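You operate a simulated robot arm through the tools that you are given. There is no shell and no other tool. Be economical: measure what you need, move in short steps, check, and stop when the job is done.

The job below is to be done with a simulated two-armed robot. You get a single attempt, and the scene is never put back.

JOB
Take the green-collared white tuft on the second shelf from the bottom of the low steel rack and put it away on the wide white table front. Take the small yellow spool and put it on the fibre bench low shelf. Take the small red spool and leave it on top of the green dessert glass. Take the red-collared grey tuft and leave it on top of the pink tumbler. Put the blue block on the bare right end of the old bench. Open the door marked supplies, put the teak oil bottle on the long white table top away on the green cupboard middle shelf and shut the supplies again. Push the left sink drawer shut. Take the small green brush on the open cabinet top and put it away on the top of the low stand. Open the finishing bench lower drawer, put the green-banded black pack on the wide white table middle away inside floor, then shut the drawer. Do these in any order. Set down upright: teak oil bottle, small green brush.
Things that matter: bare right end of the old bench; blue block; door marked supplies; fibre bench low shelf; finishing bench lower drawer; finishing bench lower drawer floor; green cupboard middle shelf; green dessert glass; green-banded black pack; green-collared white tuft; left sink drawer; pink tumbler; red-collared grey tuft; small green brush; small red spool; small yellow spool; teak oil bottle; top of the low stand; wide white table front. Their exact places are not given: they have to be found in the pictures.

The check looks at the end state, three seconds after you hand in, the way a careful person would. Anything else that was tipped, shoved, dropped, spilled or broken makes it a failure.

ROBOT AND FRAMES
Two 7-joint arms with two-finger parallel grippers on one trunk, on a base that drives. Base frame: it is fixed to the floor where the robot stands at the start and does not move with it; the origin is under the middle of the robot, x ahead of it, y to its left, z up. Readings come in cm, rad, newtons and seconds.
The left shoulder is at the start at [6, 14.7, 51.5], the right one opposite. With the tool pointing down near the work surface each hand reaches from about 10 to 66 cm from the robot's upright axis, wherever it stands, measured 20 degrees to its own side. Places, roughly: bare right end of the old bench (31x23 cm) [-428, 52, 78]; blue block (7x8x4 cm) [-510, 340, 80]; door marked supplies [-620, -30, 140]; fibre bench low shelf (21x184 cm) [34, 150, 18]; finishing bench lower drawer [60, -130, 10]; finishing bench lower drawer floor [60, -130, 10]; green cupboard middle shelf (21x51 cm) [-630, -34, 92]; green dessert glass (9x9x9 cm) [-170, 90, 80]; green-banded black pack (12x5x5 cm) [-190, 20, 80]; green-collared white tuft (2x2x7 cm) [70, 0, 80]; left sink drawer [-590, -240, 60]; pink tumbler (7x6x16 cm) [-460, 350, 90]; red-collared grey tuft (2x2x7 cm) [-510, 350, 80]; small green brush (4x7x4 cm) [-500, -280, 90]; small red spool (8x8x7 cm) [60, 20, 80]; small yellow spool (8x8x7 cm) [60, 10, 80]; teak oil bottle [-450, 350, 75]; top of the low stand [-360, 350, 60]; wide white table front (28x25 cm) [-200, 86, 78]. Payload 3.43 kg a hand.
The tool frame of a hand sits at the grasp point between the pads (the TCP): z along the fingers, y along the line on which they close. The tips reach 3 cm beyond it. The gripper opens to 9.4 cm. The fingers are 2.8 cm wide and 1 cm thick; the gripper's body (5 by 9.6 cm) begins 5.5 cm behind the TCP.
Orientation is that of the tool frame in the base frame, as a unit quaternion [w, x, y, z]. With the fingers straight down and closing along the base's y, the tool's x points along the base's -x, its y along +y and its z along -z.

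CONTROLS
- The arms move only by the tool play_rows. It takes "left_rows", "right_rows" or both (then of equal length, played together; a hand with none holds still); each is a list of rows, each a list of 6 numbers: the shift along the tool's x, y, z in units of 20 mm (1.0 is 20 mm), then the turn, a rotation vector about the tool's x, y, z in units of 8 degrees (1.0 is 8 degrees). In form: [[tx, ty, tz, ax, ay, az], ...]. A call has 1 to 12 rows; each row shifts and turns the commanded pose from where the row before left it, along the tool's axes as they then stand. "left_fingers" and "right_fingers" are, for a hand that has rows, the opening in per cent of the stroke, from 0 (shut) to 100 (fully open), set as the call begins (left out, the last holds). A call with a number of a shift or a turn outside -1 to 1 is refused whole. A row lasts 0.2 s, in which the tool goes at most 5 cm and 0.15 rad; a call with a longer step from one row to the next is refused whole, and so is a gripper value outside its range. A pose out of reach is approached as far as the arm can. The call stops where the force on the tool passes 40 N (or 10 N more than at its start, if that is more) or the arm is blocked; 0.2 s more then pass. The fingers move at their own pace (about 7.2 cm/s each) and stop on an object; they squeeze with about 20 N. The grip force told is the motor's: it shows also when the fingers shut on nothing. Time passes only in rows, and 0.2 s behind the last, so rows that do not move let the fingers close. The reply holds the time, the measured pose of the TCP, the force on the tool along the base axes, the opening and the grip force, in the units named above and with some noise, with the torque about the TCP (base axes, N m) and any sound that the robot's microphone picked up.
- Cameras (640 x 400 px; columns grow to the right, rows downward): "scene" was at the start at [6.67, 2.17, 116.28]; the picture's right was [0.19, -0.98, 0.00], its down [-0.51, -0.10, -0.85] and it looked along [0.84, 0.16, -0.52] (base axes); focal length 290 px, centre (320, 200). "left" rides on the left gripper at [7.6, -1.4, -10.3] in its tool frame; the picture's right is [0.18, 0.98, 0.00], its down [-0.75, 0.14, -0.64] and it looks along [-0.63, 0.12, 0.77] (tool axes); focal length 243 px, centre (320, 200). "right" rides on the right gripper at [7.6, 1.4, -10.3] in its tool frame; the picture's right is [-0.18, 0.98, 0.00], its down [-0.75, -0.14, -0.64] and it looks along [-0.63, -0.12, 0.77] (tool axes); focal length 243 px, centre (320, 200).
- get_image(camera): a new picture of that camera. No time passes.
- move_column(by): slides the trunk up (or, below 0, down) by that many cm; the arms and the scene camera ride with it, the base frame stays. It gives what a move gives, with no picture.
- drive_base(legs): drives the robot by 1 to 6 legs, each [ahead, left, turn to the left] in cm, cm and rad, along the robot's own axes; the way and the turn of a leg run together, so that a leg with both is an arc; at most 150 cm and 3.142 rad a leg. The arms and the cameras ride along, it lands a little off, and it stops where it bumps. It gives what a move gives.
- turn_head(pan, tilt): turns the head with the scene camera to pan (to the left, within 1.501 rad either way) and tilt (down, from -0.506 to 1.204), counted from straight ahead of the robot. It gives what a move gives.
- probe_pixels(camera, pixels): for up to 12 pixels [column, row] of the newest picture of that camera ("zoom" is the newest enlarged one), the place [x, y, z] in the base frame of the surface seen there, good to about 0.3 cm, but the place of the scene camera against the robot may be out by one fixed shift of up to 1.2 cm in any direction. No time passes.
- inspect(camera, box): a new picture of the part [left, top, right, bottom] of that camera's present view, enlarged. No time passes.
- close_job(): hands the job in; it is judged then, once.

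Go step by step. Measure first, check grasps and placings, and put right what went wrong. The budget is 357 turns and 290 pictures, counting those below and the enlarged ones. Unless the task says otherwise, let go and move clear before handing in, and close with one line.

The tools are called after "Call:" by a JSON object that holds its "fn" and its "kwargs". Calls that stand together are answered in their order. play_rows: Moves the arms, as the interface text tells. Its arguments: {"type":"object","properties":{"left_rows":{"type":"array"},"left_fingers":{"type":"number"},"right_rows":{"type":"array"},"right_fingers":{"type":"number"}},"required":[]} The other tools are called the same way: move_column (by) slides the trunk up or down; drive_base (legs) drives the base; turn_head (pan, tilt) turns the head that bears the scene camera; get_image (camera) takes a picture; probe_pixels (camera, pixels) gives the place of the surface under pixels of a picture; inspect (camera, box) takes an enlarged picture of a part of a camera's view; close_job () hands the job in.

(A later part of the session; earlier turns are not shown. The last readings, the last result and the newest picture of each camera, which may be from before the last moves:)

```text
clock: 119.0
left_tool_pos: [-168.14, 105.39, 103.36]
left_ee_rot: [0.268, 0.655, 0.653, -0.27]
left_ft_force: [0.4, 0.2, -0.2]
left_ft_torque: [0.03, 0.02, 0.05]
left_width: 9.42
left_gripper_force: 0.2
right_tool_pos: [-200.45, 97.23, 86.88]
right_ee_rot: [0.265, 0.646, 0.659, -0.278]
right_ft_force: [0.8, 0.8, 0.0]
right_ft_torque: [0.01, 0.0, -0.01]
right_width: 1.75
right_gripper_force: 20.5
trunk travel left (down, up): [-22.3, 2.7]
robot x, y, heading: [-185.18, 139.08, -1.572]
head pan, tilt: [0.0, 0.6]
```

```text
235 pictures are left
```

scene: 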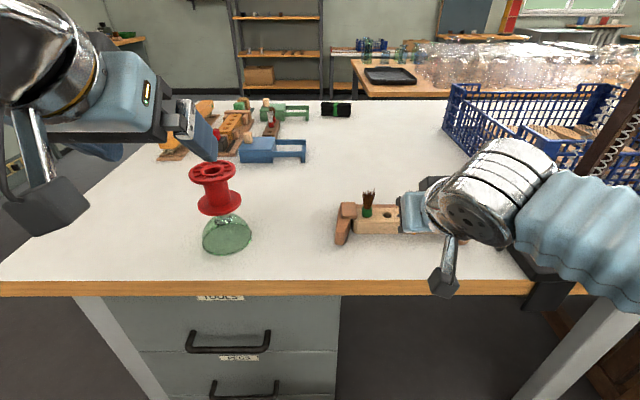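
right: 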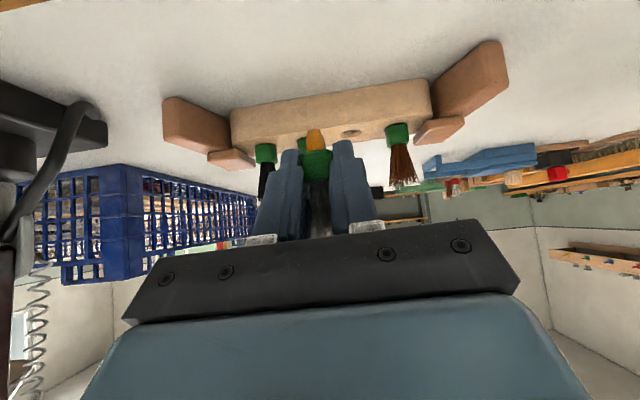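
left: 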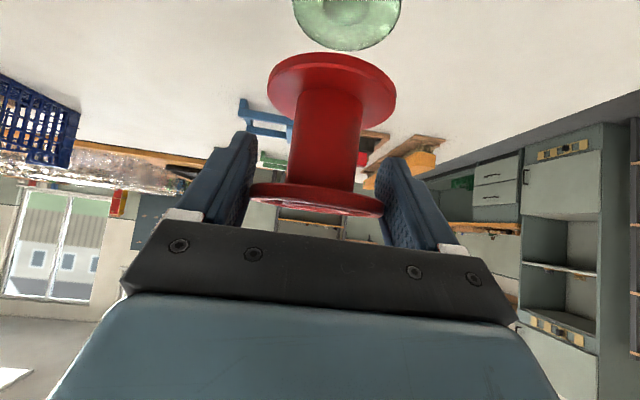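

Lower to just above table.

Call:
{"fn": "play_rows", "kwargs": {"right_rows": [[0.31, 0, 0.52, 0, 0, 0], [0.31, 0, 0.52, 0, 0, 0], [0.31, 0, 0.52, 0, 0, 0], [0.31, 0, 0.52, 0, 0, 0]]}}

Call:
{"fn": "get_image", "kwargs": {"camera": "right"}}

```text
clock: 120.0
left_tool_pos: [-167.92, 105.21, 103.32]
left_ee_rot: [0.269, 0.654, 0.653, -0.269]
left_ft_force: [0.8, 0.2, 0.5]
left_ft_torque: [0.03, 0.0, 0.01]
left_width: 9.39
left_gripper_force: 0.1
right_tool_pos: [-200.59, 95.93, 82.1]
right_ee_rot: [0.265, 0.646, 0.66, -0.277]
right_ft_force: [0.5, 0.6, 0.6]
right_ft_torque: [0.0, -0.01, -0.03]
right_width: 1.74
right_gripper_force: 20.3
trunk travel left (down, up): [-22.3, 2.7]
robot x, y, heading: [-185.16, 138.75, -1.573]
head pan, tilt: [0.0, 0.6]
```

```text
234 pictures are left
```

right: 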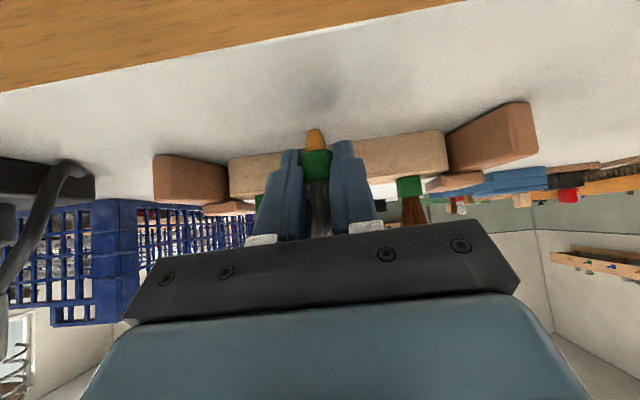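

Call:
{"fn": "play_rows", "kwargs": {"right_rows": [[0.08, 0, 0.08, 0, 0, 0], [0.08, 0, 0.08, 0, 0, 0], [0.07, 0, 0.07, 0, 0, 0]]}}

Call:
{"fn": "inspect", "kwargs": {"camera": "right", "box": [220, 60, 420, 260]}}

```text
clock: 120.8
left_tool_pos: [-168.06, 105.48, 103.33]
left_ee_rot: [0.268, 0.655, 0.652, -0.27]
left_ft_force: [0.2, 0.2, 0.3]
left_ft_torque: [-0.01, 0.02, 0.02]
left_width: 9.38
left_gripper_force: 0.1
right_tool_pos: [-200.64, 95.94, 81.43]
right_ee_rot: [0.264, 0.646, 0.66, -0.277]
right_ft_force: [0.3, 0.1, 0.2]
right_ft_torque: [-0.01, -0.01, 0.01]
right_width: 1.73
right_gripper_force: 20.0
trunk travel left (down, up): [-22.3, 2.7]
robot x, y, heading: [-184.88, 138.34, -1.574]
head pan, tilt: [0.0, 0.6]
```

```text
2.00 times, centred on (320, 160) of right
```

zoom: 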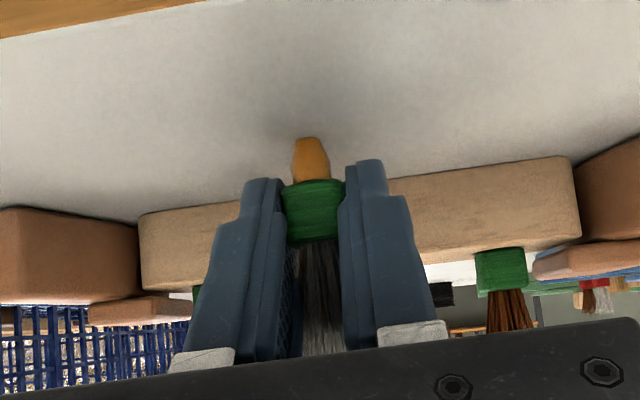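

Call:
{"fn": "play_rows", "kwargs": {"right_rows": [[0.04, 0, 0.04, 0, 0, 0], [0.04, 0, 0.04, 0, 0, 0]]}}

```text
clock: 121.4
left_tool_pos: [-168.07, 105.43, 103.41]
left_ee_rot: [0.269, 0.655, 0.652, -0.271]
left_ft_force: [0.8, 0.1, 0.9]
left_ft_torque: [0.0, 0.02, -0.03]
left_width: 9.4
left_gripper_force: 0.0
right_tool_pos: [-200.62, 95.9, 81.22]
right_ee_rot: [0.266, 0.645, 0.66, -0.278]
right_ft_force: [-0.1, -0.5, 8.3]
right_ft_torque: [-0.08, -0.03, -0.02]
right_width: 1.73
right_gripper_force: 19.9
trunk travel left (down, up): [-22.3, 2.7]
robot x, y, heading: [-184.82, 139.05, -1.582]
head pan, tilt: [0.0, 0.6]
```

Contact. Open and retreat.

Call:
{"fn": "play_rows", "kwargs": {"right_rows": [[0, 0, 0, 0, 0, 0], [0, 0, 0, 0, 0, 0], [0, 0, 0, 0, 0, 0]], "right_fingers": 50}}

Call:
{"fn": "play_rows", "kwargs": {"right_rows": [[0, 0, -0.4, 0, 0, 0], [0, 0, -0.8, 0, 0, 0], [0, 0, -1, 0, 0, 0], [0, 0, -1, 0, 0, 0], [0, 0, -1, 0, 0, 0], [0, 0, -1, 0, 0, 0], [0, 0, -1, 0, 0, 0], [0, 0, -1, 0, 0, 0]]}}

Call:
{"fn": "get_image", "kwargs": {"camera": "right"}}

```text
clock: 122.2
left_tool_pos: [-168.01, 105.46, 103.36]
left_ee_rot: [0.269, 0.655, 0.653, -0.27]
left_ft_force: [-0.2, -0.2, 0.1]
left_ft_torque: [0.0, -0.04, -0.01]
left_width: 9.39
left_gripper_force: 0.1
right_tool_pos: [-200.77, 95.9, 81.25]
right_ee_rot: [0.265, 0.646, 0.66, -0.277]
right_ft_force: [-0.8, -0.4, 0.3]
right_ft_torque: [0.06, -0.03, 0.03]
right_width: 4.57
right_gripper_force: 0.0
trunk travel left (down, up): [-22.3, 2.7]
robot x, y, heading: [-184.91, 138.67, -1.571]
head pan, tilt: [0.0, 0.6]
```

```text
clock: 124.0
left_tool_pos: [-167.94, 105.39, 103.33]
left_ee_rot: [0.27, 0.655, 0.653, -0.27]
left_ft_force: [0.7, 0.6, -0.1]
left_ft_torque: [0.0, -0.01, 0.01]
left_width: 9.38
left_gripper_force: 0.0
right_tool_pos: [-200.48, 106.21, 91.4]
right_ee_rot: [0.264, 0.646, 0.66, -0.278]
right_ft_force: [-0.7, -0.5, 0.4]
right_ft_torque: [-0.02, 0.0, 0.01]
right_width: 4.73
right_gripper_force: 0.1
trunk travel left (down, up): [-22.3, 2.7]
robot x, y, heading: [-184.82, 138.42, -1.575]
head pan, tilt: [0.0, 0.6]
```

```text
232 pictures are left
```

right: 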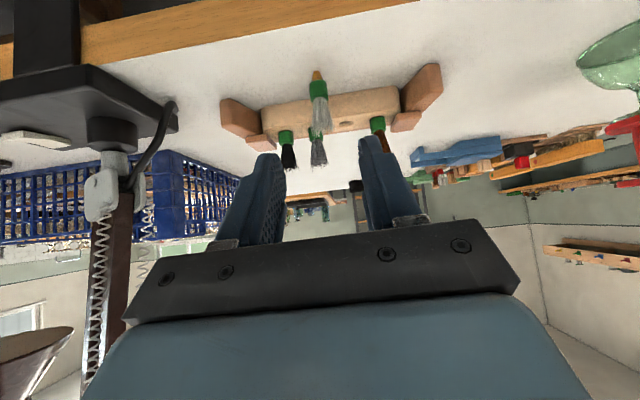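

Tuft stands on the table front. Now the black pack: check the aisle behind the table (glass table edge near (352,60)).

Call:
{"fn": "inspect", "kwargs": {"camera": "scene", "box": [200, 20, 520, 220]}}

Call:
{"fn": "probe_pixels", "kwargs": {"camera": "scene", "pixels": [[353, 66], [380, 95], [336, 105], [323, 105], [350, 105], [300, 100], [420, 100], [262, 88], [240, 80], [400, 80]]}}

```text
2.00 times, centred on (360, 120) of scene
```

zoom: 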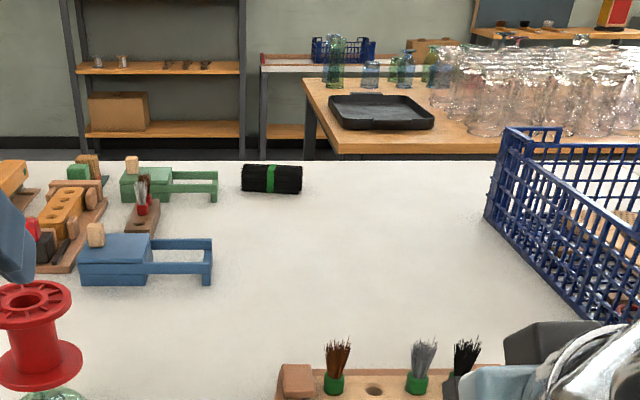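

```text
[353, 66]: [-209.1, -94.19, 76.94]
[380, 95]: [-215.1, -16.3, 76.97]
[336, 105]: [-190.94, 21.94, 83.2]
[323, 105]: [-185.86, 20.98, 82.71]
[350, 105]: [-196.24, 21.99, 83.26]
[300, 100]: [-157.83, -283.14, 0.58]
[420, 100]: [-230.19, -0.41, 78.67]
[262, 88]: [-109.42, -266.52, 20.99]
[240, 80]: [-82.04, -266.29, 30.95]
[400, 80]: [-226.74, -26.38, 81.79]
```

Pack lies along x at ≈(-191,24), so I approach from the -y side at x≈-168 with the left hand, vertical and yawed 90°. Drive round.

Call:
{"fn": "drive_base", "kwargs": {"legs": [[-22, 0, 0], [0, 132, 0], [150, 0, 0], [57, 0, 0]]}}

Call:
{"fn": "turn_head", "kwargs": {"pan": -1.2, "tilt": 0.5}}

Call:
{"fn": "get_image", "kwargs": {"camera": "scene"}}

```text
clock: 141.8
left_tool_pos: [-37.09, -80.28, 103.25]
left_ee_rot: [0.268, 0.656, 0.651, -0.271]
left_ft_force: [0.4, 0.3, -0.7]
left_ft_torque: [0.01, -0.01, -0.02]
left_width: 9.41
left_gripper_force: 0.1
right_tool_pos: [-69.69, -79.35, 91.34]
right_ee_rot: [0.264, 0.648, 0.658, -0.279]
right_ft_force: [0.2, -0.2, -0.6]
right_ft_torque: [-0.01, 0.0, 0.03]
right_width: 4.71
right_gripper_force: 0.0
trunk travel left (down, up): [-22.3, 2.7]
robot x, y, heading: [-53.92, -46.98, -1.584]
head pan, tilt: [0.0, 0.6]
```

```text
clock: 143.2
left_tool_pos: [-37.1, -80.24, 103.38]
left_ee_rot: [0.268, 0.656, 0.652, -0.269]
left_ft_force: [-0.2, 0.0, -0.1]
left_ft_torque: [-0.02, 0.0, 0.0]
left_width: 9.41
left_gripper_force: 0.0
right_tool_pos: [-69.51, -79.33, 91.46]
right_ee_rot: [0.265, 0.647, 0.659, -0.278]
right_ft_force: [0.2, -0.2, 0.2]
right_ft_torque: [0.0, 0.0, 0.01]
right_width: 4.67
right_gripper_force: 0.1
trunk travel left (down, up): [-22.3, 2.7]
robot x, y, heading: [-53.9, -46.62, -1.579]
head pan, tilt: [-1.201, 0.499]
```

```text
230 pictures are left
```

scene: 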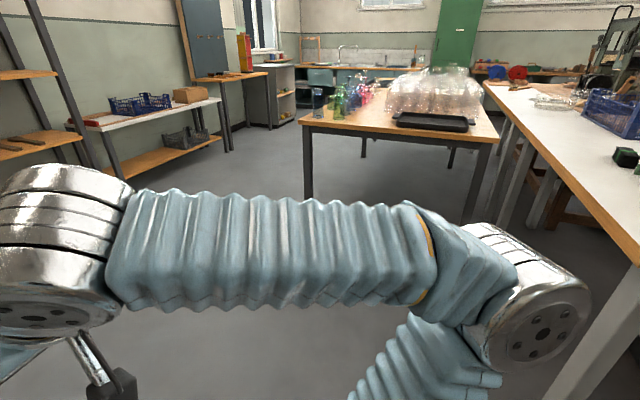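

Clear. Turn to face +y here, then strafe left 114 cm.

Call:
{"fn": "drive_base", "kwargs": {"legs": [[0, 0, 3.14], [0, 112, 0]]}}

Call:
{"fn": "turn_head", "kwargs": {"pan": 0.3, "tilt": 0.7}}

Call:
{"fn": "get_image", "kwargs": {"camera": "scene"}}

```text
clock: 156.2
left_tool_pos: [-181.8, -9.39, 103.34]
left_ee_rot: [0.275, -0.641, 0.666, 0.264]
left_ft_force: [0.1, -0.2, -0.1]
left_ft_torque: [0.03, -0.03, 0.02]
left_width: 9.4
left_gripper_force: 0.0
right_tool_pos: [-149.37, -11.41, 91.4]
right_ee_rot: [0.282, -0.649, 0.657, 0.26]
right_ft_force: [-0.7, -0.6, 0.4]
right_ft_torque: [-0.01, -0.03, 0.03]
right_width: 4.72
right_gripper_force: 0.1
trunk travel left (down, up): [-22.3, 2.7]
robot x, y, heading: [-165.91, -43.0, 1.532]
head pan, tilt: [-1.201, 0.499]
```

```text
clock: 157.8
left_tool_pos: [-181.82, -9.39, 103.4]
left_ee_rot: [0.275, -0.641, 0.666, 0.264]
left_ft_force: [0.1, 0.0, 0.4]
left_ft_torque: [-0.04, 0.01, 0.02]
left_width: 9.42
left_gripper_force: 0.1
right_tool_pos: [-149.41, -11.3, 91.47]
right_ee_rot: [0.282, -0.649, 0.658, 0.259]
right_ft_force: [0.2, -0.1, 0.4]
right_ft_torque: [0.01, 0.01, -0.02]
right_width: 4.68
right_gripper_force: 0.2
trunk travel left (down, up): [-22.3, 2.7]
robot x, y, heading: [-165.87, -43.49, 1.536]
head pan, tilt: [0.3, 0.7]
```

```text
229 pictures are left
```

scene: 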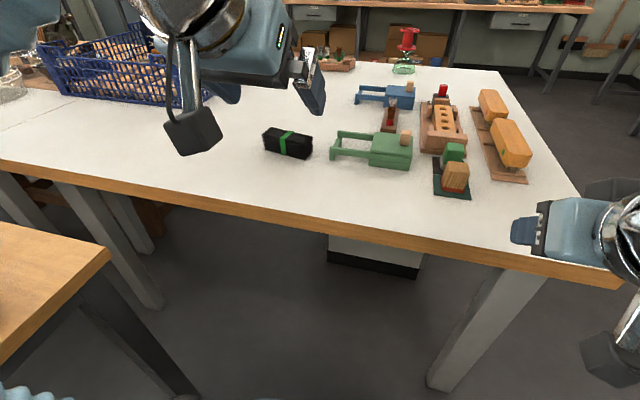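

Pack at (288,143). Probe it and start rotating the left hand to vertical with 90° yaw.

Call:
{"fn": "probe_pixels", "kwargs": {"camera": "scene", "pixels": [[266, 132], [312, 138], [286, 132], [292, 152], [265, 150], [310, 157], [340, 150], [300, 210], [290, 145]]}}

Call:
{"fn": "play_rows", "kwargs": {"left_rows": [[0, 0, 0.4, 0, 0.7, 0], [0, 0, 0.4, 0, 0.7, 0], [0, 0, 0.4, 0, 0.7, 0], [0, 0, 0.4, 0, 0.7, 0], [0, 0, 0.4, 0, 0.7, 0], [0, 0, 0.4, 0, 0.7, 0], [0, 0, 0.4, 0, 0.7, 0], [0, 0, 0.4, 0, 0.7, 0]]}}

```text
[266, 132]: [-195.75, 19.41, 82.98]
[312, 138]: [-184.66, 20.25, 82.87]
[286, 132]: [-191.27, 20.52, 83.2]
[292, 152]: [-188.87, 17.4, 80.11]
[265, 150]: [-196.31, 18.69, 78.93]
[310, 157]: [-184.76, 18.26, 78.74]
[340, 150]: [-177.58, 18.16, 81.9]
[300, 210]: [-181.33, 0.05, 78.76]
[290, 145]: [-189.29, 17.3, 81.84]
```

```text
clock: 159.6
left_tool_pos: [-180.87, -5.94, 96.75]
left_ee_rot: [0.004, -0.685, 0.728, 0.022]
left_ft_force: [0.3, -0.4, -0.3]
left_ft_torque: [0.0, -0.01, 0.02]
left_width: 9.4
left_gripper_force: 0.0
left hand out of reach, approached as far as the arm can: row 8
right_tool_pos: [-149.37, -11.29, 91.39]
right_ee_rot: [0.282, -0.648, 0.658, 0.26]
right_ft_force: [-0.5, -0.1, 0.2]
right_ft_torque: [0.0, 0.0, -0.03]
right_width: 4.71
right_gripper_force: 0.1
trunk travel left (down, up): [-22.3, 2.7]
robot x, y, heading: [-165.96, -43.18, 1.537]
head pan, tilt: [0.3, 0.7]
```

Pack centre ≈(-190.3,19.6). Drive in 8 cm and yaw the left hand 90°.

Call:
{"fn": "drive_base", "kwargs": {"legs": [[8, 0, 0]]}}

Call:
{"fn": "play_rows", "kwargs": {"left_rows": [[0, 0, 0, 0, 0, 1], [0, 0, 0, 0, 0, 1], [0, 0, 0, 0, 0, 1], [0, 0, 0, 0, 0, 1], [0, 0, 0, 0, 0, 1], [0, 0, 0, 0, 0, 1], [0, 0, 0, 0, 0, 1], [0, 0, 0, 0, 0, 1], [0, 0, 0, 0, 0, 1], [0, 0, 0, 0, 0, 1], [0, 0, 0, 0, 0, 1]]}}

Call:
{"fn": "get_image", "kwargs": {"camera": "left"}}

Call:
{"fn": "get_image", "kwargs": {"camera": "scene"}}

```text
clock: 160.7
left_tool_pos: [-180.58, 2.01, 96.8]
left_ee_rot: [0.003, -0.685, 0.728, 0.022]
left_ft_force: [0.0, -0.4, -0.1]
left_ft_torque: [-0.02, 0.03, -0.05]
left_width: 9.38
left_gripper_force: 0.1
right_tool_pos: [-149.06, -3.21, 91.52]
right_ee_rot: [0.282, -0.649, 0.658, 0.26]
right_ft_force: [0.1, -0.4, -0.8]
right_ft_torque: [0.0, -0.01, 0.0]
right_width: 4.7
right_gripper_force: 0.1
trunk travel left (down, up): [-22.3, 2.7]
robot x, y, heading: [-165.44, -34.88, 1.536]
head pan, tilt: [0.3, 0.7]
```

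```text
clock: 163.1
left_tool_pos: [-180.46, 2.13, 96.65]
left_ee_rot: [-0.014, 0.013, 1.0, 0.019]
left_ft_force: [0.1, 0.1, -0.2]
left_ft_torque: [0.0, 0.0, -0.03]
left_width: 9.41
left_gripper_force: 0.0
right_tool_pos: [-149.02, -3.26, 91.38]
right_ee_rot: [0.282, -0.649, 0.657, 0.26]
right_ft_force: [1.3, 0.5, 0.3]
right_ft_torque: [0.01, -0.01, -0.02]
right_width: 4.71
right_gripper_force: 0.0
trunk travel left (down, up): [-22.3, 2.7]
robot x, y, heading: [-165.7, -35.23, 1.537]
head pan, tilt: [0.3, 0.7]
```

```text
228 pictures are left
```

left: 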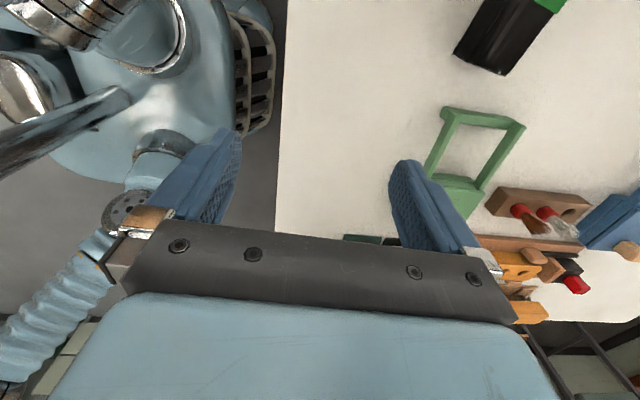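

```text
227 pictures are left
```

scene: 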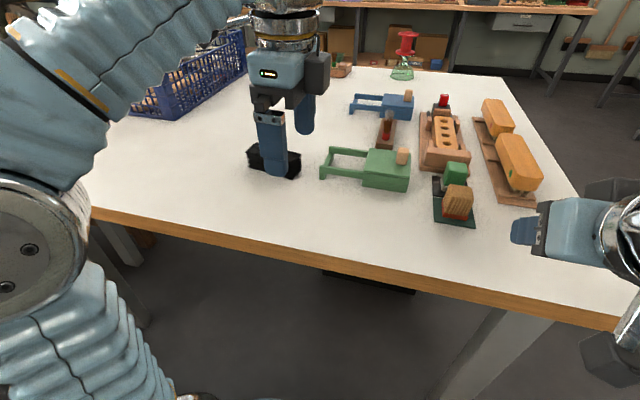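

Orientation is as wanted (closing along y). Move above the pack.

Call:
{"fn": "play_rows", "kwargs": {"left_rows": [[0.545, 0.972, 0.28, 0, 0, 0], [0.545, 0.972, 0.28, 0, 0, 0], [0.545, 0.972, 0.28, 0, 0, 0], [0.545, 0.972, 0.28, 0, 0, 0], [0.545, 0.972, 0.28, 0, 0, 0], [0.545, 0.972, 0.28, 0, 0, 0], [0.545, 0.972, 0.28, 0, 0, 0], [0.545, 0.972, 0.28, 0, 0, 0], [0.545, 0.972, 0.28, 0, 0, 0]]}}

Call:
{"fn": "get_image", "kwargs": {"camera": "left"}}

```text
clock: 165.1
left_tool_pos: [-188.89, 17.93, 92.94]
left_ee_rot: [-0.014, 0.014, 1.0, 0.023]
left_ft_force: [0.8, -1.3, -0.5]
left_ft_torque: [-0.03, -0.01, -0.02]
left_width: 9.4
left_gripper_force: 0.0
left hand out of reach, approached as far as the arm can: row 9
right_tool_pos: [-149.06, -3.4, 91.41]
right_ee_rot: [0.283, -0.648, 0.658, 0.26]
right_ft_force: [0.4, -0.2, -0.2]
right_ft_torque: [0.0, -0.02, 0.03]
right_width: 4.69
right_gripper_force: 0.1
trunk travel left (down, up): [-22.3, 2.7]
robot x, y, heading: [-165.57, -35.41, 1.527]
head pan, tilt: [0.3, 0.7]
```

```text
226 pictures are left
```

left: 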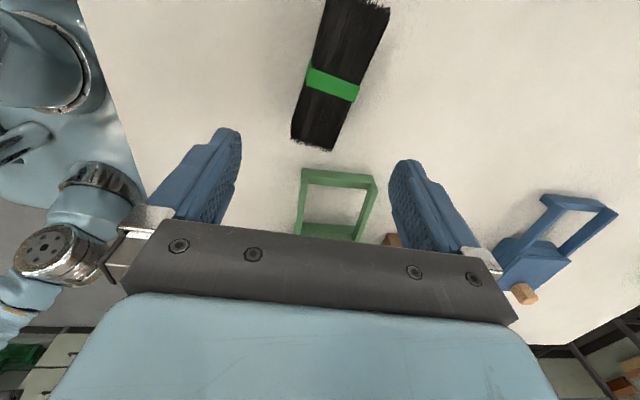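

Probe the pack with the hand camera.

Call:
{"fn": "probe_pixels", "kwargs": {"camera": "left", "pixels": [[333, 82], [292, 138], [335, 148], [375, 80], [307, 75], [327, 8], [388, 12], [354, 95]]}}

Call:
{"fn": "drive_base", "kwargs": {"legs": [[2.5, 2, 0]]}}

```text
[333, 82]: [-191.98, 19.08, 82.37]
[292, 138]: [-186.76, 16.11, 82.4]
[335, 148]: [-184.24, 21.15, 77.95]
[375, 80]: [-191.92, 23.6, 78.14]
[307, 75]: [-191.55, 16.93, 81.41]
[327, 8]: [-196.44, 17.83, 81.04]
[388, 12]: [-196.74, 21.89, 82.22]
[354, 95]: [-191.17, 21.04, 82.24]
```

```text
clock: 165.9
left_tool_pos: [-190.79, 20.41, 92.96]
left_ee_rot: [-0.013, 0.012, 1.0, 0.022]
left_ft_force: [-0.6, 0.3, 0.7]
left_ft_torque: [0.01, 0.0, 0.0]
left_width: 9.4
left_gripper_force: 0.1
right_tool_pos: [-150.9, -0.68, 91.43]
right_ee_rot: [0.282, -0.648, 0.658, 0.26]
right_ft_force: [0.7, 0.4, 0.2]
right_ft_torque: [0.0, 0.0, -0.04]
right_width: 4.67
right_gripper_force: 0.0
trunk travel left (down, up): [-22.3, 2.7]
robot x, y, heading: [-167.38, -32.5, 1.537]
head pan, tilt: [0.3, 0.7]
```

Pack yaw ≈10°, centre ≈(-191,19.2). Align and lower partly.

Call:
{"fn": "play_rows", "kwargs": {"left_rows": [[0, -0.3, 0.6, 0, 0, 0.62], [0, -0.3, 0.6, 0, 0, 0.62], [0, 0, 0.8, 0, 0, 0], [0, 0, 0.8, 0, 0, 0]]}}

Call:
{"fn": "get_image", "kwargs": {"camera": "left"}}

```text
clock: 166.9
left_tool_pos: [-191.1, 19.65, 87.24]
left_ee_rot: [-0.016, 0.099, 0.995, 0.021]
left_ft_force: [0.4, 0.3, 0.5]
left_ft_torque: [0.01, 0.02, -0.02]
left_width: 9.41
left_gripper_force: 0.2
right_tool_pos: [-150.94, -0.72, 91.43]
right_ee_rot: [0.282, -0.648, 0.657, 0.26]
right_ft_force: [0.3, -0.8, 0.0]
right_ft_torque: [-0.03, 0.03, -0.01]
right_width: 4.73
right_gripper_force: 0.1
trunk travel left (down, up): [-22.3, 2.7]
robot x, y, heading: [-167.56, -32.89, 1.536]
head pan, tilt: [0.3, 0.7]
```

```text
225 pictures are left
```

left: 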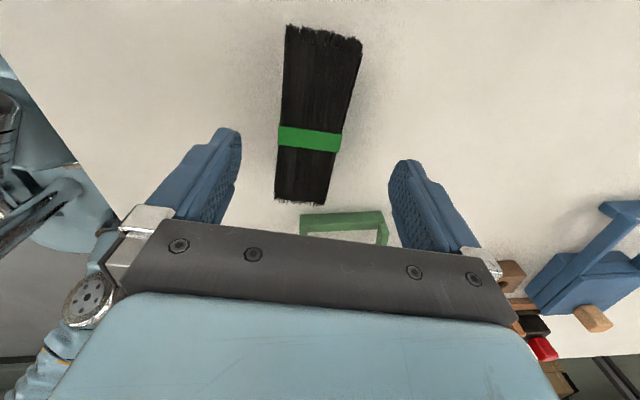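

Aligned. Lower 6 cm and close.

Call:
{"fn": "play_rows", "kwargs": {"left_rows": [[0, -0.05, 0.75, 0, 0, 0], [0, -0.05, 0.75, 0, 0, 0], [0, -0.05, 0.75, 0, 0, 0], [0, 0, 0.7, 0, 0, 0]]}}

Call:
{"fn": "play_rows", "kwargs": {"left_rows": [[0, 0, 0, 0, 0, 0], [0, 0, 0, 0, 0, 0], [0, 0, 0, 0, 0, 0], [0, 0, 0, 0, 0, 0]], "left_fingers": 0}}

Call:
{"fn": "get_image", "kwargs": {"camera": "left"}}

```text
clock: 167.9
left_tool_pos: [-191.35, 19.67, 81.41]
left_ee_rot: [-0.016, 0.099, 0.995, 0.022]
left_ft_force: [0.1, 0.0, 0.9]
left_ft_torque: [0.05, 0.01, 0.02]
left_width: 9.39
left_gripper_force: 0.2
right_tool_pos: [-151.07, -0.7, 91.46]
right_ee_rot: [0.282, -0.649, 0.658, 0.26]
right_ft_force: [-0.3, -0.2, 0.0]
right_ft_torque: [0.0, 0.02, 0.0]
right_width: 4.7
right_gripper_force: 0.1
trunk travel left (down, up): [-22.3, 2.7]
robot x, y, heading: [-167.56, -32.77, 1.538]
head pan, tilt: [0.3, 0.7]
```

```text
clock: 168.9
left_tool_pos: [-191.47, 19.68, 81.45]
left_ee_rot: [-0.016, 0.098, 0.995, 0.021]
left_ft_force: [-1.2, 0.2, 2.0]
left_ft_torque: [-0.08, -0.02, 0.03]
left_width: 4.63
left_gripper_force: 20.2
right_tool_pos: [-151.05, -0.55, 91.42]
right_ee_rot: [0.282, -0.649, 0.657, 0.259]
right_ft_force: [0.4, 0.3, 0.4]
right_ft_torque: [-0.02, -0.01, 0.02]
right_width: 4.71
right_gripper_force: 0.1
trunk travel left (down, up): [-22.3, 2.7]
robot x, y, heading: [-167.87, -32.79, 1.533]
head pan, tilt: [0.3, 0.7]
```

```text
224 pictures are left
```

left: 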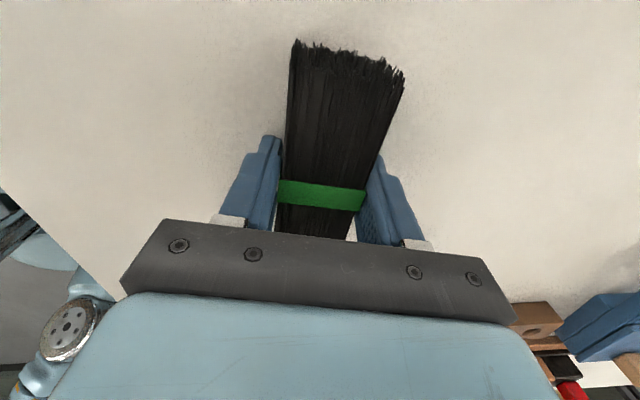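

Gripped. Lift and pull in.

Call:
{"fn": "play_rows", "kwargs": {"left_rows": [[0, 0, -1, 0, 0, 0], [0, 0, -1, 0, 0, 0], [0, 0, -1, 0, 0, 0], [0, 0, -1, 0, 0, 0], [-0.2, -1, -0.5, 0, 0, 0], [-0.2, -1, -0.5, 0, 0, 0], [-0.2, -1, -0.5, 0, 0, 0], [-0.2, -1, 0, 0, 0, 0], [-0.2, -1, 0, 0, 0, 0], [-0.2, -1, 0, 0, 0, 0], [-0.2, -1, 0, 0, 0, 0], [-0.2, -1, 0, 0, 0, 0]]}}

Call:
{"fn": "get_image", "kwargs": {"camera": "left"}}

```text
clock: 171.5
left_tool_pos: [-191.01, 2.77, 91.69]
left_ee_rot: [-0.016, 0.099, 0.995, 0.021]
left_ft_force: [0.5, 0.0, -0.7]
left_ft_torque: [0.01, 0.02, -0.01]
left_width: 4.63
left_gripper_force: 19.6
right_tool_pos: [-150.89, -0.76, 91.43]
right_ee_rot: [0.281, -0.649, 0.658, 0.259]
right_ft_force: [-0.4, 0.7, -0.7]
right_ft_torque: [0.0, 0.03, -0.01]
right_width: 4.7
right_gripper_force: 0.1
trunk travel left (down, up): [-22.3, 2.7]
robot x, y, heading: [-167.46, -32.5, 1.537]
head pan, tilt: [0.3, 0.7]
```

```text
223 pictures are left
```

left: 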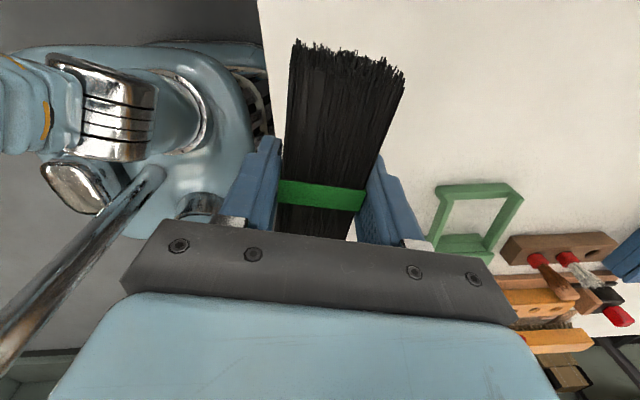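

Drive back to (-55,-55) and turn toward the finishing bench.

Call:
{"fn": "drive_base", "kwargs": {"legs": [[-14, 0, 0], [0, -115, 0], [0, 0, -1.53]]}}

Call:
{"fn": "turn_head", "kwargs": {"pan": -0.6, "tilt": 0.5}}

Call:
{"fn": "get_image", "kwargs": {"camera": "scene"}}

```text
clock: 182.1
left_tool_pos: [-18.07, -25.73, 91.68]
left_ee_rot: [0.004, 0.762, 0.647, 0.026]
left_ft_force: [-0.6, 0.9, -1.2]
left_ft_torque: [0.02, -0.01, 0.0]
left_width: 4.63
left_gripper_force: 20.3
right_tool_pos: [-20.16, -65.98, 91.4]
right_ee_rot: [0.384, -0.009, 0.923, -0.009]
right_ft_force: [0.2, 0.5, 0.0]
right_ft_torque: [-0.04, 0.0, 0.0]
right_width: 4.73
right_gripper_force: 0.0
trunk travel left (down, up): [-22.3, 2.7]
robot x, y, heading: [-52.57, -50.25, 0.004]
head pan, tilt: [0.3, 0.7]
```

```text
clock: 183.3
left_tool_pos: [-18.06, -25.68, 91.67]
left_ee_rot: [0.003, 0.762, 0.647, 0.027]
left_ft_force: [0.0, -0.8, -1.2]
left_ft_torque: [-0.04, 0.01, 0.0]
left_width: 4.64
left_gripper_force: 19.7
right_tool_pos: [-20.18, -66.01, 91.37]
right_ee_rot: [0.383, -0.009, 0.924, -0.01]
right_ft_force: [-0.1, -0.1, 0.8]
right_ft_torque: [0.02, 0.0, -0.02]
right_width: 4.69
right_gripper_force: 0.0
trunk travel left (down, up): [-22.3, 2.7]
robot x, y, heading: [-52.82, -50.26, -0.003]
head pan, tilt: [-0.6, 0.499]
```

```text
222 pictures are left
```

scene: 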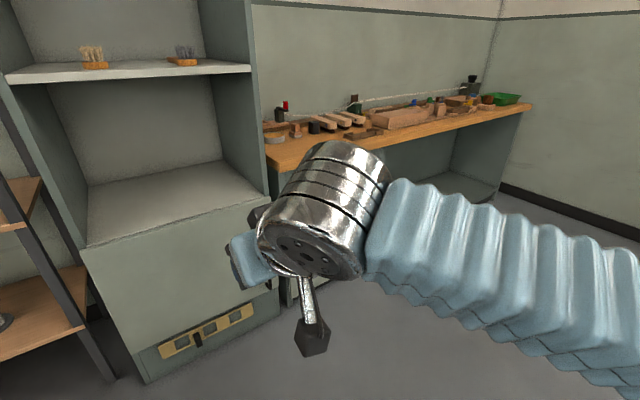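

The finishing bench is along the wall to the right. Strafe right 78 cm and look.

Call:
{"fn": "drive_base", "kwargs": {"legs": [[0, -75, 0]]}}

Call:
{"fn": "turn_head", "kwargs": {"pan": 0, "tilt": 0.65}}

Call:
{"fn": "get_image", "kwargs": {"camera": "scene"}}

```text
clock: 187.3
left_tool_pos: [-18.25, -100.54, 91.69]
left_ee_rot: [0.003, 0.761, 0.648, 0.027]
left_ft_force: [-0.4, -0.1, -0.7]
left_ft_torque: [0.0, 0.0, 0.04]
left_width: 4.61
left_gripper_force: 20.1
right_tool_pos: [-20.01, -140.78, 91.46]
right_ee_rot: [0.384, -0.012, 0.923, -0.008]
right_ft_force: [0.2, 0.3, -0.9]
right_ft_torque: [-0.03, -0.02, -0.01]
right_width: 4.71
right_gripper_force: 0.1
trunk travel left (down, up): [-22.3, 2.7]
robot x, y, heading: [-52.77, -125.74, -0.003]
head pan, tilt: [-0.6, 0.499]
```

```text
clock: 188.3
left_tool_pos: [-18.17, -100.6, 91.73]
left_ee_rot: [0.004, 0.761, 0.648, 0.027]
left_ft_force: [0.0, -0.6, -1.5]
left_ft_torque: [-0.01, -0.02, 0.0]
left_width: 4.63
left_gripper_force: 20.0
right_tool_pos: [-20.17, -140.83, 91.25]
right_ee_rot: [0.383, -0.012, 0.924, -0.008]
right_ft_force: [-0.4, 1.2, 0.5]
right_ft_torque: [0.02, 0.01, -0.04]
right_width: 4.71
right_gripper_force: 0.0
trunk travel left (down, up): [-22.3, 2.7]
robot x, y, heading: [-52.61, -125.5, -0.001]
head pan, tilt: [0.0, 0.649]
```

```text
221 pictures are left
```

scene: 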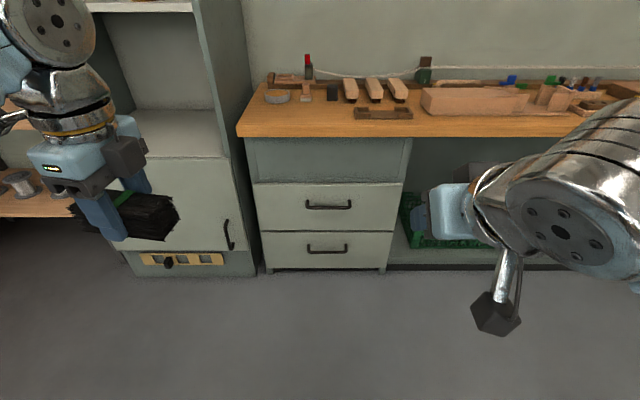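

Lower drawer handle at (327,249). Probe the drawer.

Call:
{"fn": "inspect", "kwargs": {"camera": "scene", "box": [230, 130, 430, 290]}}

Call:
{"fn": "probe_pixels", "kwargs": {"camera": "scene", "pixels": [[327, 247], [308, 250], [347, 250], [327, 262], [262, 235], [392, 235], [265, 268], [385, 268], [328, 204], [330, 225], [250, 125]]}}

```text
2.50 times, centred on (330, 210) of scene
```

zoom: 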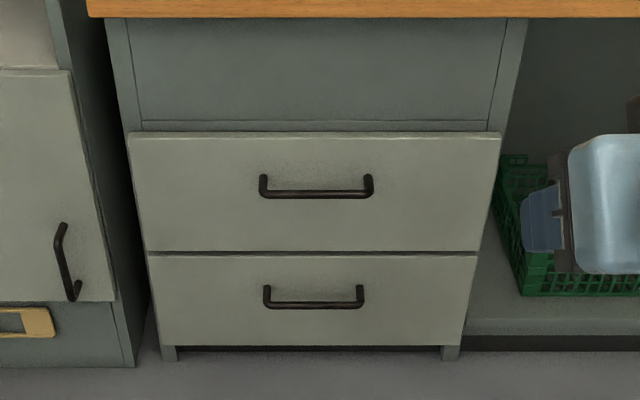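

```text
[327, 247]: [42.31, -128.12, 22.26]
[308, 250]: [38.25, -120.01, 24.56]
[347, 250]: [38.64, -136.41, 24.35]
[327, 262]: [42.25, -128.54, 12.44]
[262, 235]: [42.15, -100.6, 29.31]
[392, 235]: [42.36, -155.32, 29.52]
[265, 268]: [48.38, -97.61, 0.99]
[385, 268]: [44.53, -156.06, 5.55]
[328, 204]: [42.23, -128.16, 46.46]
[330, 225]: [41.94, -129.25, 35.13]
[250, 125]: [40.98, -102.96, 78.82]
```

Handle bar ≈(37.8,-128,23.5), drawer front x≈41.7. Lower column; turn the right hand horizontal-forward.

Call:
{"fn": "move_column", "kwargs": {"by": -22}}

Call:
{"fn": "play_rows", "kwargs": {"right_rows": [[0.5, 0, 0.5, 0, -0.7, 0], [0.5, 0, 0.5, 0, -0.7, 0], [0.5, 0, 0.5, 0, -0.7, 0], [0.5, 0, 0.5, 0, -0.7, 0], [0.5, 0, 0.5, 0, -0.7, 0], [0.5, 0, 0.3, 0, -0.7, 0], [0.5, 0, 0, 0, -0.7, 0], [0.5, 0, 0, 0, -0.7, 0]]}}

Call:
{"fn": "play_rows", "kwargs": {"right_rows": [[0.6, 0, 0, 0, 0, -1], [0.6, 0.05, 0, 0, 0, -1], [0.6, 0.1, 0, 0, 0, -1], [0.5, 0.2, 0, 0, 0, -1], [0.5, 0.3, 0, 0, 0, -1], [0.4, 0.4, 0, 0, 0, -1], [0.4, 0.5, 0, 0, 0, -1], [0.3, 0.5, 0, 0, 0, -1], [0.2, 0.6, 0, 0, 0, -1], [0.1, 0.6, 0, 0, 0, -1], [0, 0.6, 0, 0, 0, -1]]}}

Call:
{"fn": "get_image", "kwargs": {"camera": "scene"}}

```text
clock: 190.7
left_tool_pos: [-18.25, -100.52, 69.65]
left_ee_rot: [0.003, 0.761, 0.649, 0.027]
left_ft_force: [-0.2, 0.0, -0.1]
left_ft_torque: [0.02, 0.01, 0.01]
left_width: 4.65
left_gripper_force: 20.1
right_tool_pos: [-20.04, -140.75, 69.39]
right_ee_rot: [0.384, -0.011, 0.923, -0.009]
right_ft_force: [0.0, -1.8, 0.4]
right_ft_torque: [0.01, 0.0, 0.01]
right_width: 4.67
right_gripper_force: 0.1
trunk travel left (down, up): [-0.3, 24.7]
robot x, y, heading: [-52.55, -125.34, -0.001]
head pan, tilt: [0.0, 0.649]
```

```text
clock: 192.5
left_tool_pos: [-18.21, -100.68, 69.74]
left_ee_rot: [0.003, 0.761, 0.648, 0.027]
left_ft_force: [-0.8, -0.3, -0.8]
left_ft_torque: [0.01, 0.02, -0.01]
left_width: 4.66
left_gripper_force: 20.4
right_tool_pos: [-15.2, -139.11, 67.5]
right_ee_rot: [0.706, -0.015, 0.708, -0.002]
right_ft_force: [0.2, 0.0, -0.1]
right_ft_torque: [0.01, 0.02, -0.02]
right_width: 4.7
right_gripper_force: 0.1
right hand out of reach, approached as far as the arm can: row 5, 6, 7, 8
trunk travel left (down, up): [-0.3, 24.7]
robot x, y, heading: [-52.57, -125.45, 0.001]
head pan, tilt: [0.0, 0.649]
```

```text
clock: 193.6
left_tool_pos: [-18.24, -100.48, 69.78]
left_ee_rot: [0.004, 0.76, 0.649, 0.027]
left_ft_force: [-0.3, -0.1, -1.7]
left_ft_torque: [0.02, 0.03, 0.04]
left_width: 4.64
left_gripper_force: 19.6
right_tool_pos: [-16.61, -141.89, 71.05]
right_ee_rot: [0.73, -0.158, 0.643, -0.17]
right_ft_force: [0.5, -0.1, -0.1]
right_ft_torque: [-0.01, 0.01, -0.03]
right_width: 4.7
right_gripper_force: 0.1
right hand out of reach, approached as far as the arm can: row 1, 2, 3, 4, 5
trunk travel left (down, up): [-0.3, 24.7]
robot x, y, heading: [-52.79, -125.39, 0.007]
head pan, tilt: [0.0, 0.649]
stopped in row 5 (right hand): the arm was blocked; the commanded pose is now the measured one
```

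```text
219 pictures are left
```

scene: 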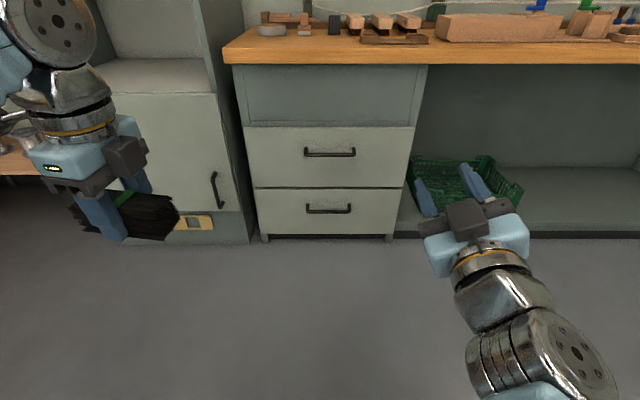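

Too folded near the body. Extend the right hand forward and down, then continue rolling.

Call:
{"fn": "play_rows", "kwargs": {"right_rows": [[0.3, 0, 1, 0, 0, 0], [0.3, 0, 1, 0, 0, 0], [0.3, 0, 1, 0, 0, 0], [0.3, 0, 1, 0, 0, 0], [0.3, 0, 1, 0, 0, 0], [0.3, 0, 1, 0, 0, 0], [0.3, 0, 1, 0, 0, 0], [0.3, 0, 1, 0, 0, 0], [0, 0, 0, 0, 0, -1], [0, 0, 0, 0, 0, -1], [0, 0, 0, 0, 0, -1], [0, 0, 0, 0, 0, -1]]}}

Call:
{"fn": "play_rows", "kwargs": {"right_rows": [[0, 0.6, 0, 0, 0, -1], [0, 0.8, 0, 0, 0, -1], [0, 0.8, 0, 0, 0, -1], [0, 0.8, 0, 0, 0, -1]]}}

Call:
{"fn": "get_image", "kwargs": {"camera": "right"}}

```text
clock: 196.2
left_tool_pos: [-18.29, -100.53, 69.68]
left_ee_rot: [0.002, 0.761, 0.649, 0.027]
left_ft_force: [0.4, -1.4, -0.3]
left_ft_torque: [0.02, 0.0, 0.01]
left_width: 4.63
left_gripper_force: 19.7
right_tool_pos: [-0.04, -143.77, 68.87]
right_ee_rot: [0.654, -0.329, 0.574, -0.367]
right_ft_force: [0.4, -0.4, 0.3]
right_ft_torque: [-0.01, -0.01, -0.04]
right_width: 4.71
right_gripper_force: 0.1
trunk travel left (down, up): [-0.3, 24.7]
robot x, y, heading: [-52.42, -125.7, 0.003]
head pan, tilt: [0.0, 0.649]
```

```text
clock: 197.2
left_tool_pos: [-18.24, -100.47, 69.65]
left_ee_rot: [0.003, 0.761, 0.649, 0.026]
left_ft_force: [0.8, 0.2, -1.2]
left_ft_torque: [0.0, -0.03, -0.05]
left_width: 4.63
left_gripper_force: 20.1
right_tool_pos: [0.62, -141.86, 63.29]
right_ee_rot: [-0.527, 0.475, -0.461, 0.533]
right_ft_force: [0.7, -0.7, -0.5]
right_ft_torque: [0.01, -0.01, -0.01]
right_width: 4.7
right_gripper_force: 0.1
trunk travel left (down, up): [-0.3, 24.7]
robot x, y, heading: [-52.74, -125.38, 0.003]
head pan, tilt: [0.0, 0.649]
```

```text
218 pictures are left
```

right: 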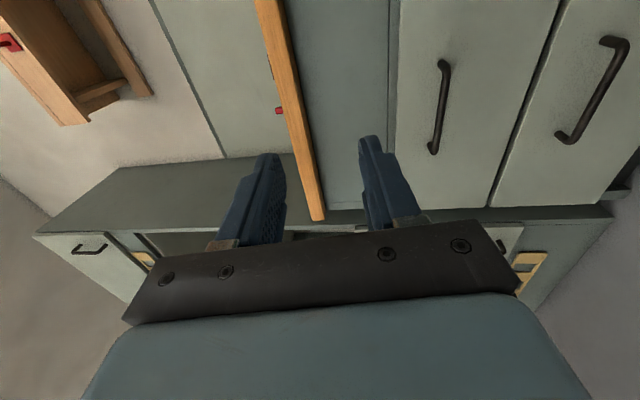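

Now rolled 90° (closing vertical). Probe the lower handle (590,100) in the hand camera.

Call:
{"fn": "probe_pixels", "kwargs": {"camera": "right", "pixels": [[622, 45], [600, 95], [566, 138], [443, 100], [560, 60], [520, 100]]}}

```text
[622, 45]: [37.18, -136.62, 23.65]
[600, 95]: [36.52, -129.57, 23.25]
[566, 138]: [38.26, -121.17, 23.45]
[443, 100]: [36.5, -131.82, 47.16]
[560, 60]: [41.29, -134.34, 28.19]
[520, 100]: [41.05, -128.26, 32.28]
```

Bar centre ≈(37.2,-129,23.4). Lower the right hand in place, shift left, and correct pitch.

Call:
{"fn": "play_rows", "kwargs": {"right_rows": [[0, 0.5, 0, -0.9, 0, 0], [-0.2, 1, 0, 0, 0, 0], [-0.2, 1, 0, 0, 0, 0], [-0.2, 1, 0, 0, 0, 0], [-0.2, 1, 0, 0, 0, 0], [-0.2, 1, 0, 0, 0, 0], [-0.2, 1, 0, 0, 0, 0], [-0.2, 1, 0, 0, 0, 0], [-0.2, 1, 0, 0, 0, 0], [-0.2, 1, 0, 0, 0, 0], [-0.2, 1, 0, 0, 0, 0], [-0.2, 1, 0, 0, 0, 0]], "right_fingers": 60}}

Call:
{"fn": "play_rows", "kwargs": {"right_rows": [[-0.2, 1, 0, 0, 0, 0], [-0.2, 1, 0, 0, 0, 0], [-0.2, 1, 0, 0, 0, 0], [-0.2, 1, 0, 0, 0, 0], [-0.2, 1, 0, 0, 0, 0], [-0.2, 1, 0, 0, 0, 0], [-0.2, 1, 0, 0, 0, 0], [-0.2, 1, 0, 0, 0, 0]]}}

Call:
{"fn": "drive_base", "kwargs": {"legs": [[22, 4, 0]]}}

Call:
{"fn": "get_image", "kwargs": {"camera": "right"}}

Call:
{"fn": "get_image", "kwargs": {"camera": "scene"}}

```text
clock: 199.8
left_tool_pos: [-18.22, -100.56, 69.77]
left_ee_rot: [0.004, 0.761, 0.648, 0.027]
left_ft_force: [-0.1, 0.9, -1.8]
left_ft_torque: [-0.03, 0.0, -0.04]
left_width: 4.61
left_gripper_force: 20.2
right_tool_pos: [0.71, -138.02, 40.14]
right_ee_rot: [-0.497, 0.508, -0.493, 0.502]
right_ft_force: [-0.4, -0.1, -0.4]
right_ft_torque: [0.0, 0.03, -0.01]
right_width: 5.64
right_gripper_force: 0.0
trunk travel left (down, up): [-0.3, 24.7]
robot x, y, heading: [-52.58, -125.3, 0.002]
head pan, tilt: [0.0, 0.649]
```

```text
clock: 201.6
left_tool_pos: [-18.12, -100.64, 69.69]
left_ee_rot: [0.004, 0.762, 0.647, 0.028]
left_ft_force: [0.4, -0.1, -0.4]
left_ft_torque: [0.02, 0.0, -0.02]
left_width: 4.62
left_gripper_force: 20.5
right_tool_pos: [0.56, -134.57, 24.96]
right_ee_rot: [-0.497, 0.507, -0.494, 0.502]
right_ft_force: [0.2, -0.1, -0.4]
right_ft_torque: [0.0, 0.01, 0.01]
right_width: 5.66
right_gripper_force: 0.1
right hand out of reach, approached as far as the arm can: row 8
trunk travel left (down, up): [-0.3, 24.7]
robot x, y, heading: [-52.81, -125.09, -0.001]
head pan, tilt: [0.0, 0.649]
```

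```text
clock: 203.3
left_tool_pos: [3.69, -96.36, 69.67]
left_ee_rot: [0.004, 0.76, 0.649, 0.027]
left_ft_force: [-0.4, 0.9, -1.8]
left_ft_torque: [0.02, 0.01, -0.01]
left_width: 4.65
left_gripper_force: 19.8
right_tool_pos: [22.65, -130.38, 25.03]
right_ee_rot: [-0.498, 0.507, -0.493, 0.503]
right_ft_force: [0.2, -0.7, 0.0]
right_ft_torque: [-0.02, -0.01, 0.01]
right_width: 5.65
right_gripper_force: 0.1
trunk travel left (down, up): [-0.3, 24.7]
robot x, y, heading: [-30.82, -121.26, 0.004]
head pan, tilt: [0.0, 0.649]
```

```text
217 pictures are left
```

right: 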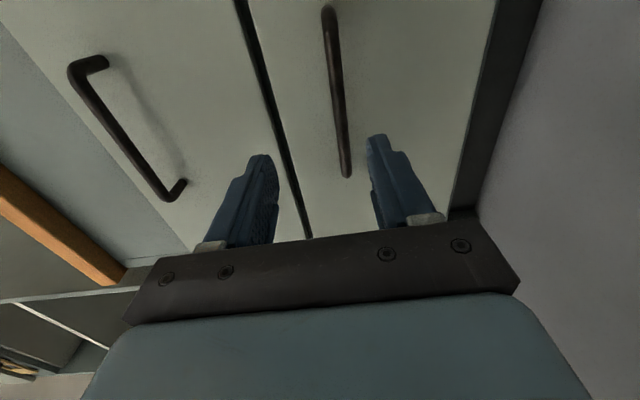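

```text
216 pictures are left
```

scene: 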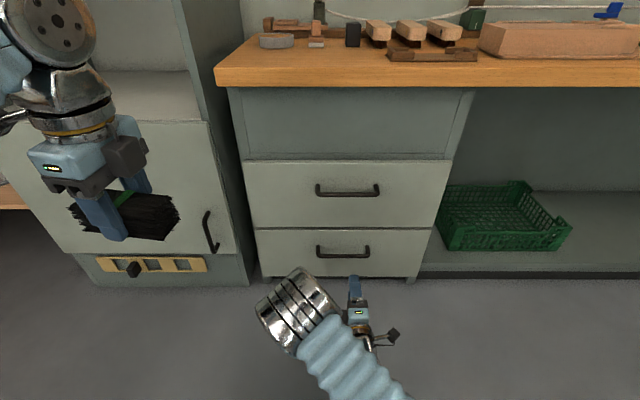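

Call:
{"fn": "probe_pixels", "kwargs": {"camera": "right", "pixels": [[340, 120], [333, 60], [346, 168], [300, 100], [440, 100]]}}

```text
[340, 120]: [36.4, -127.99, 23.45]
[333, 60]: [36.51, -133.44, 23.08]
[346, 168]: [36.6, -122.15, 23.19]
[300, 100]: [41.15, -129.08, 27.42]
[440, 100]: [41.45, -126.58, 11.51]
```

Bar z≈23.3, centre x≈37. Drive 8 cm more, lower 1.7 and advance.

Call:
{"fn": "drive_base", "kwargs": {"legs": [[8, 0, 0]]}}

Call:
{"fn": "play_rows", "kwargs": {"right_rows": [[0, 0.45, 0.2, 0, 0, 0], [0, 0.4, 0.2, 0, 0, 0]]}}

Call:
{"fn": "get_image", "kwargs": {"camera": "right"}}

```text
clock: 204.3
left_tool_pos: [11.69, -96.42, 69.63]
left_ee_rot: [0.003, 0.76, 0.649, 0.027]
left_ft_force: [-0.4, -0.2, -0.7]
left_ft_torque: [0.0, -0.01, 0.02]
left_width: 4.65
left_gripper_force: 19.7
right_tool_pos: [30.65, -130.44, 24.95]
right_ee_rot: [-0.498, 0.507, -0.493, 0.503]
right_ft_force: [0.4, -0.3, -0.4]
right_ft_torque: [0.0, 0.0, -0.01]
right_width: 5.62
right_gripper_force: 0.0
trunk travel left (down, up): [-0.3, 24.7]
robot x, y, heading: [-22.68, -121.14, -0.002]
head pan, tilt: [0.0, 0.649]
```

```text
clock: 204.9
left_tool_pos: [11.73, -96.47, 69.68]
left_ee_rot: [0.003, 0.76, 0.649, 0.027]
left_ft_force: [-0.4, 0.0, -1.8]
left_ft_torque: [-0.01, 0.03, -0.04]
left_width: 4.65
left_gripper_force: 19.8
right_tool_pos: [31.24, -129.83, 24.88]
right_ee_rot: [-0.497, 0.508, -0.493, 0.502]
right_ft_force: [0.4, 0.9, -0.3]
right_ft_torque: [0.02, 0.04, -0.03]
right_width: 5.62
right_gripper_force: 0.1
right hand out of reach, approached as far as the arm can: row 1, 2
trunk travel left (down, up): [-0.3, 24.7]
robot x, y, heading: [-22.7, -121.52, -0.003]
head pan, tilt: [0.0, 0.649]
```

```text
215 pictures are left
```

right: 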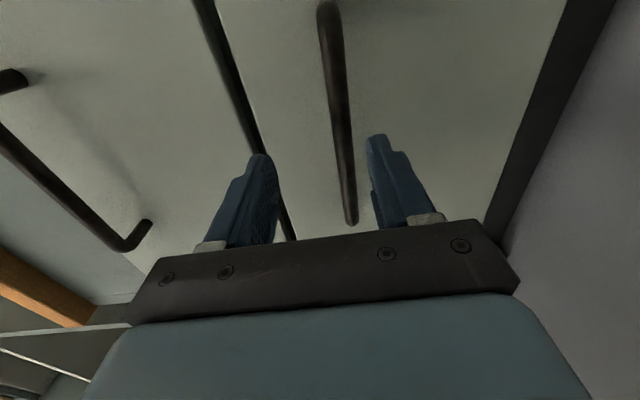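

Limited at z≈24.9; pitch the hand down ~14° to let the TCP go lower.

Call:
{"fn": "play_rows", "kwargs": {"right_rows": [[0, 0.3, 0, -0.9, 0, 0], [0, 0.3, 0, -0.9, 0, 0], [0, 0.2, 0, 0, 0, 0]]}}

Call:
{"fn": "get_image", "kwargs": {"camera": "right"}}

```text
clock: 205.7
left_tool_pos: [11.74, -96.47, 69.67]
left_ee_rot: [0.003, 0.761, 0.649, 0.027]
left_ft_force: [-0.1, 0.3, -0.7]
left_ft_torque: [0.02, -0.04, -0.01]
left_width: 4.62
left_gripper_force: 20.6
right_tool_pos: [31.15, -129.97, 23.26]
right_ee_rot: [-0.43, 0.566, -0.552, 0.436]
right_ft_force: [-1.3, -0.3, 1.0]
right_ft_torque: [-0.03, 0.03, 0.0]
right_width: 5.67
right_gripper_force: 0.1
trunk travel left (down, up): [-0.3, 24.7]
robot x, y, heading: [-22.91, -121.62, 0.004]
head pan, tilt: [0.0, 0.649]
```

```text
214 pictures are left
```

right: 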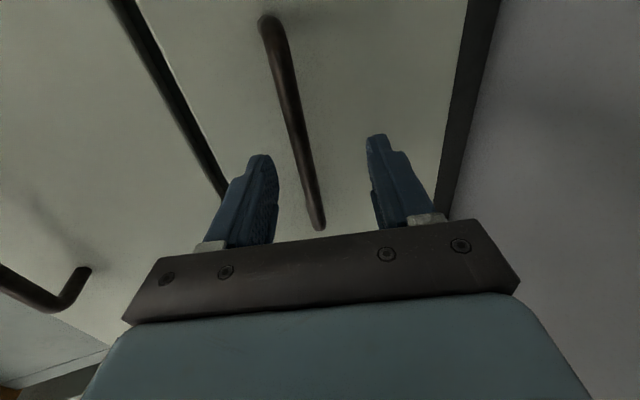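

Advance 5.8 cm horizontally onto the bar.

Call:
{"fn": "play_rows", "kwargs": {"right_rows": [[0, -0.24, 0.93, 0, 0, 0], [0, -0.24, 0.93, 0, 0, 0], [0, -0.24, 0.93, 0, 0, 0]]}}

Call:
{"fn": "get_image", "kwargs": {"camera": "right"}}

```text
clock: 206.5
left_tool_pos: [11.79, -96.48, 69.73]
left_ee_rot: [0.003, 0.76, 0.649, 0.028]
left_ft_force: [0.1, 0.1, -1.0]
left_ft_torque: [0.01, -0.02, -0.02]
left_width: 4.64
left_gripper_force: 19.8
right_tool_pos: [36.75, -129.93, 23.14]
right_ee_rot: [-0.431, 0.565, -0.552, 0.437]
right_ft_force: [0.6, -0.6, 0.5]
right_ft_torque: [0.0, 0.0, 0.04]
right_width: 5.62
right_gripper_force: 0.0
trunk travel left (down, up): [-0.3, 24.7]
robot x, y, heading: [-22.66, -121.37, 0.004]
head pan, tilt: [0.0, 0.649]
```

```text
213 pictures are left
```

right: 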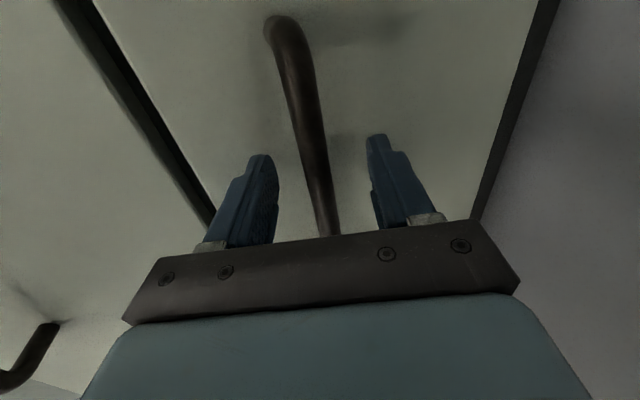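

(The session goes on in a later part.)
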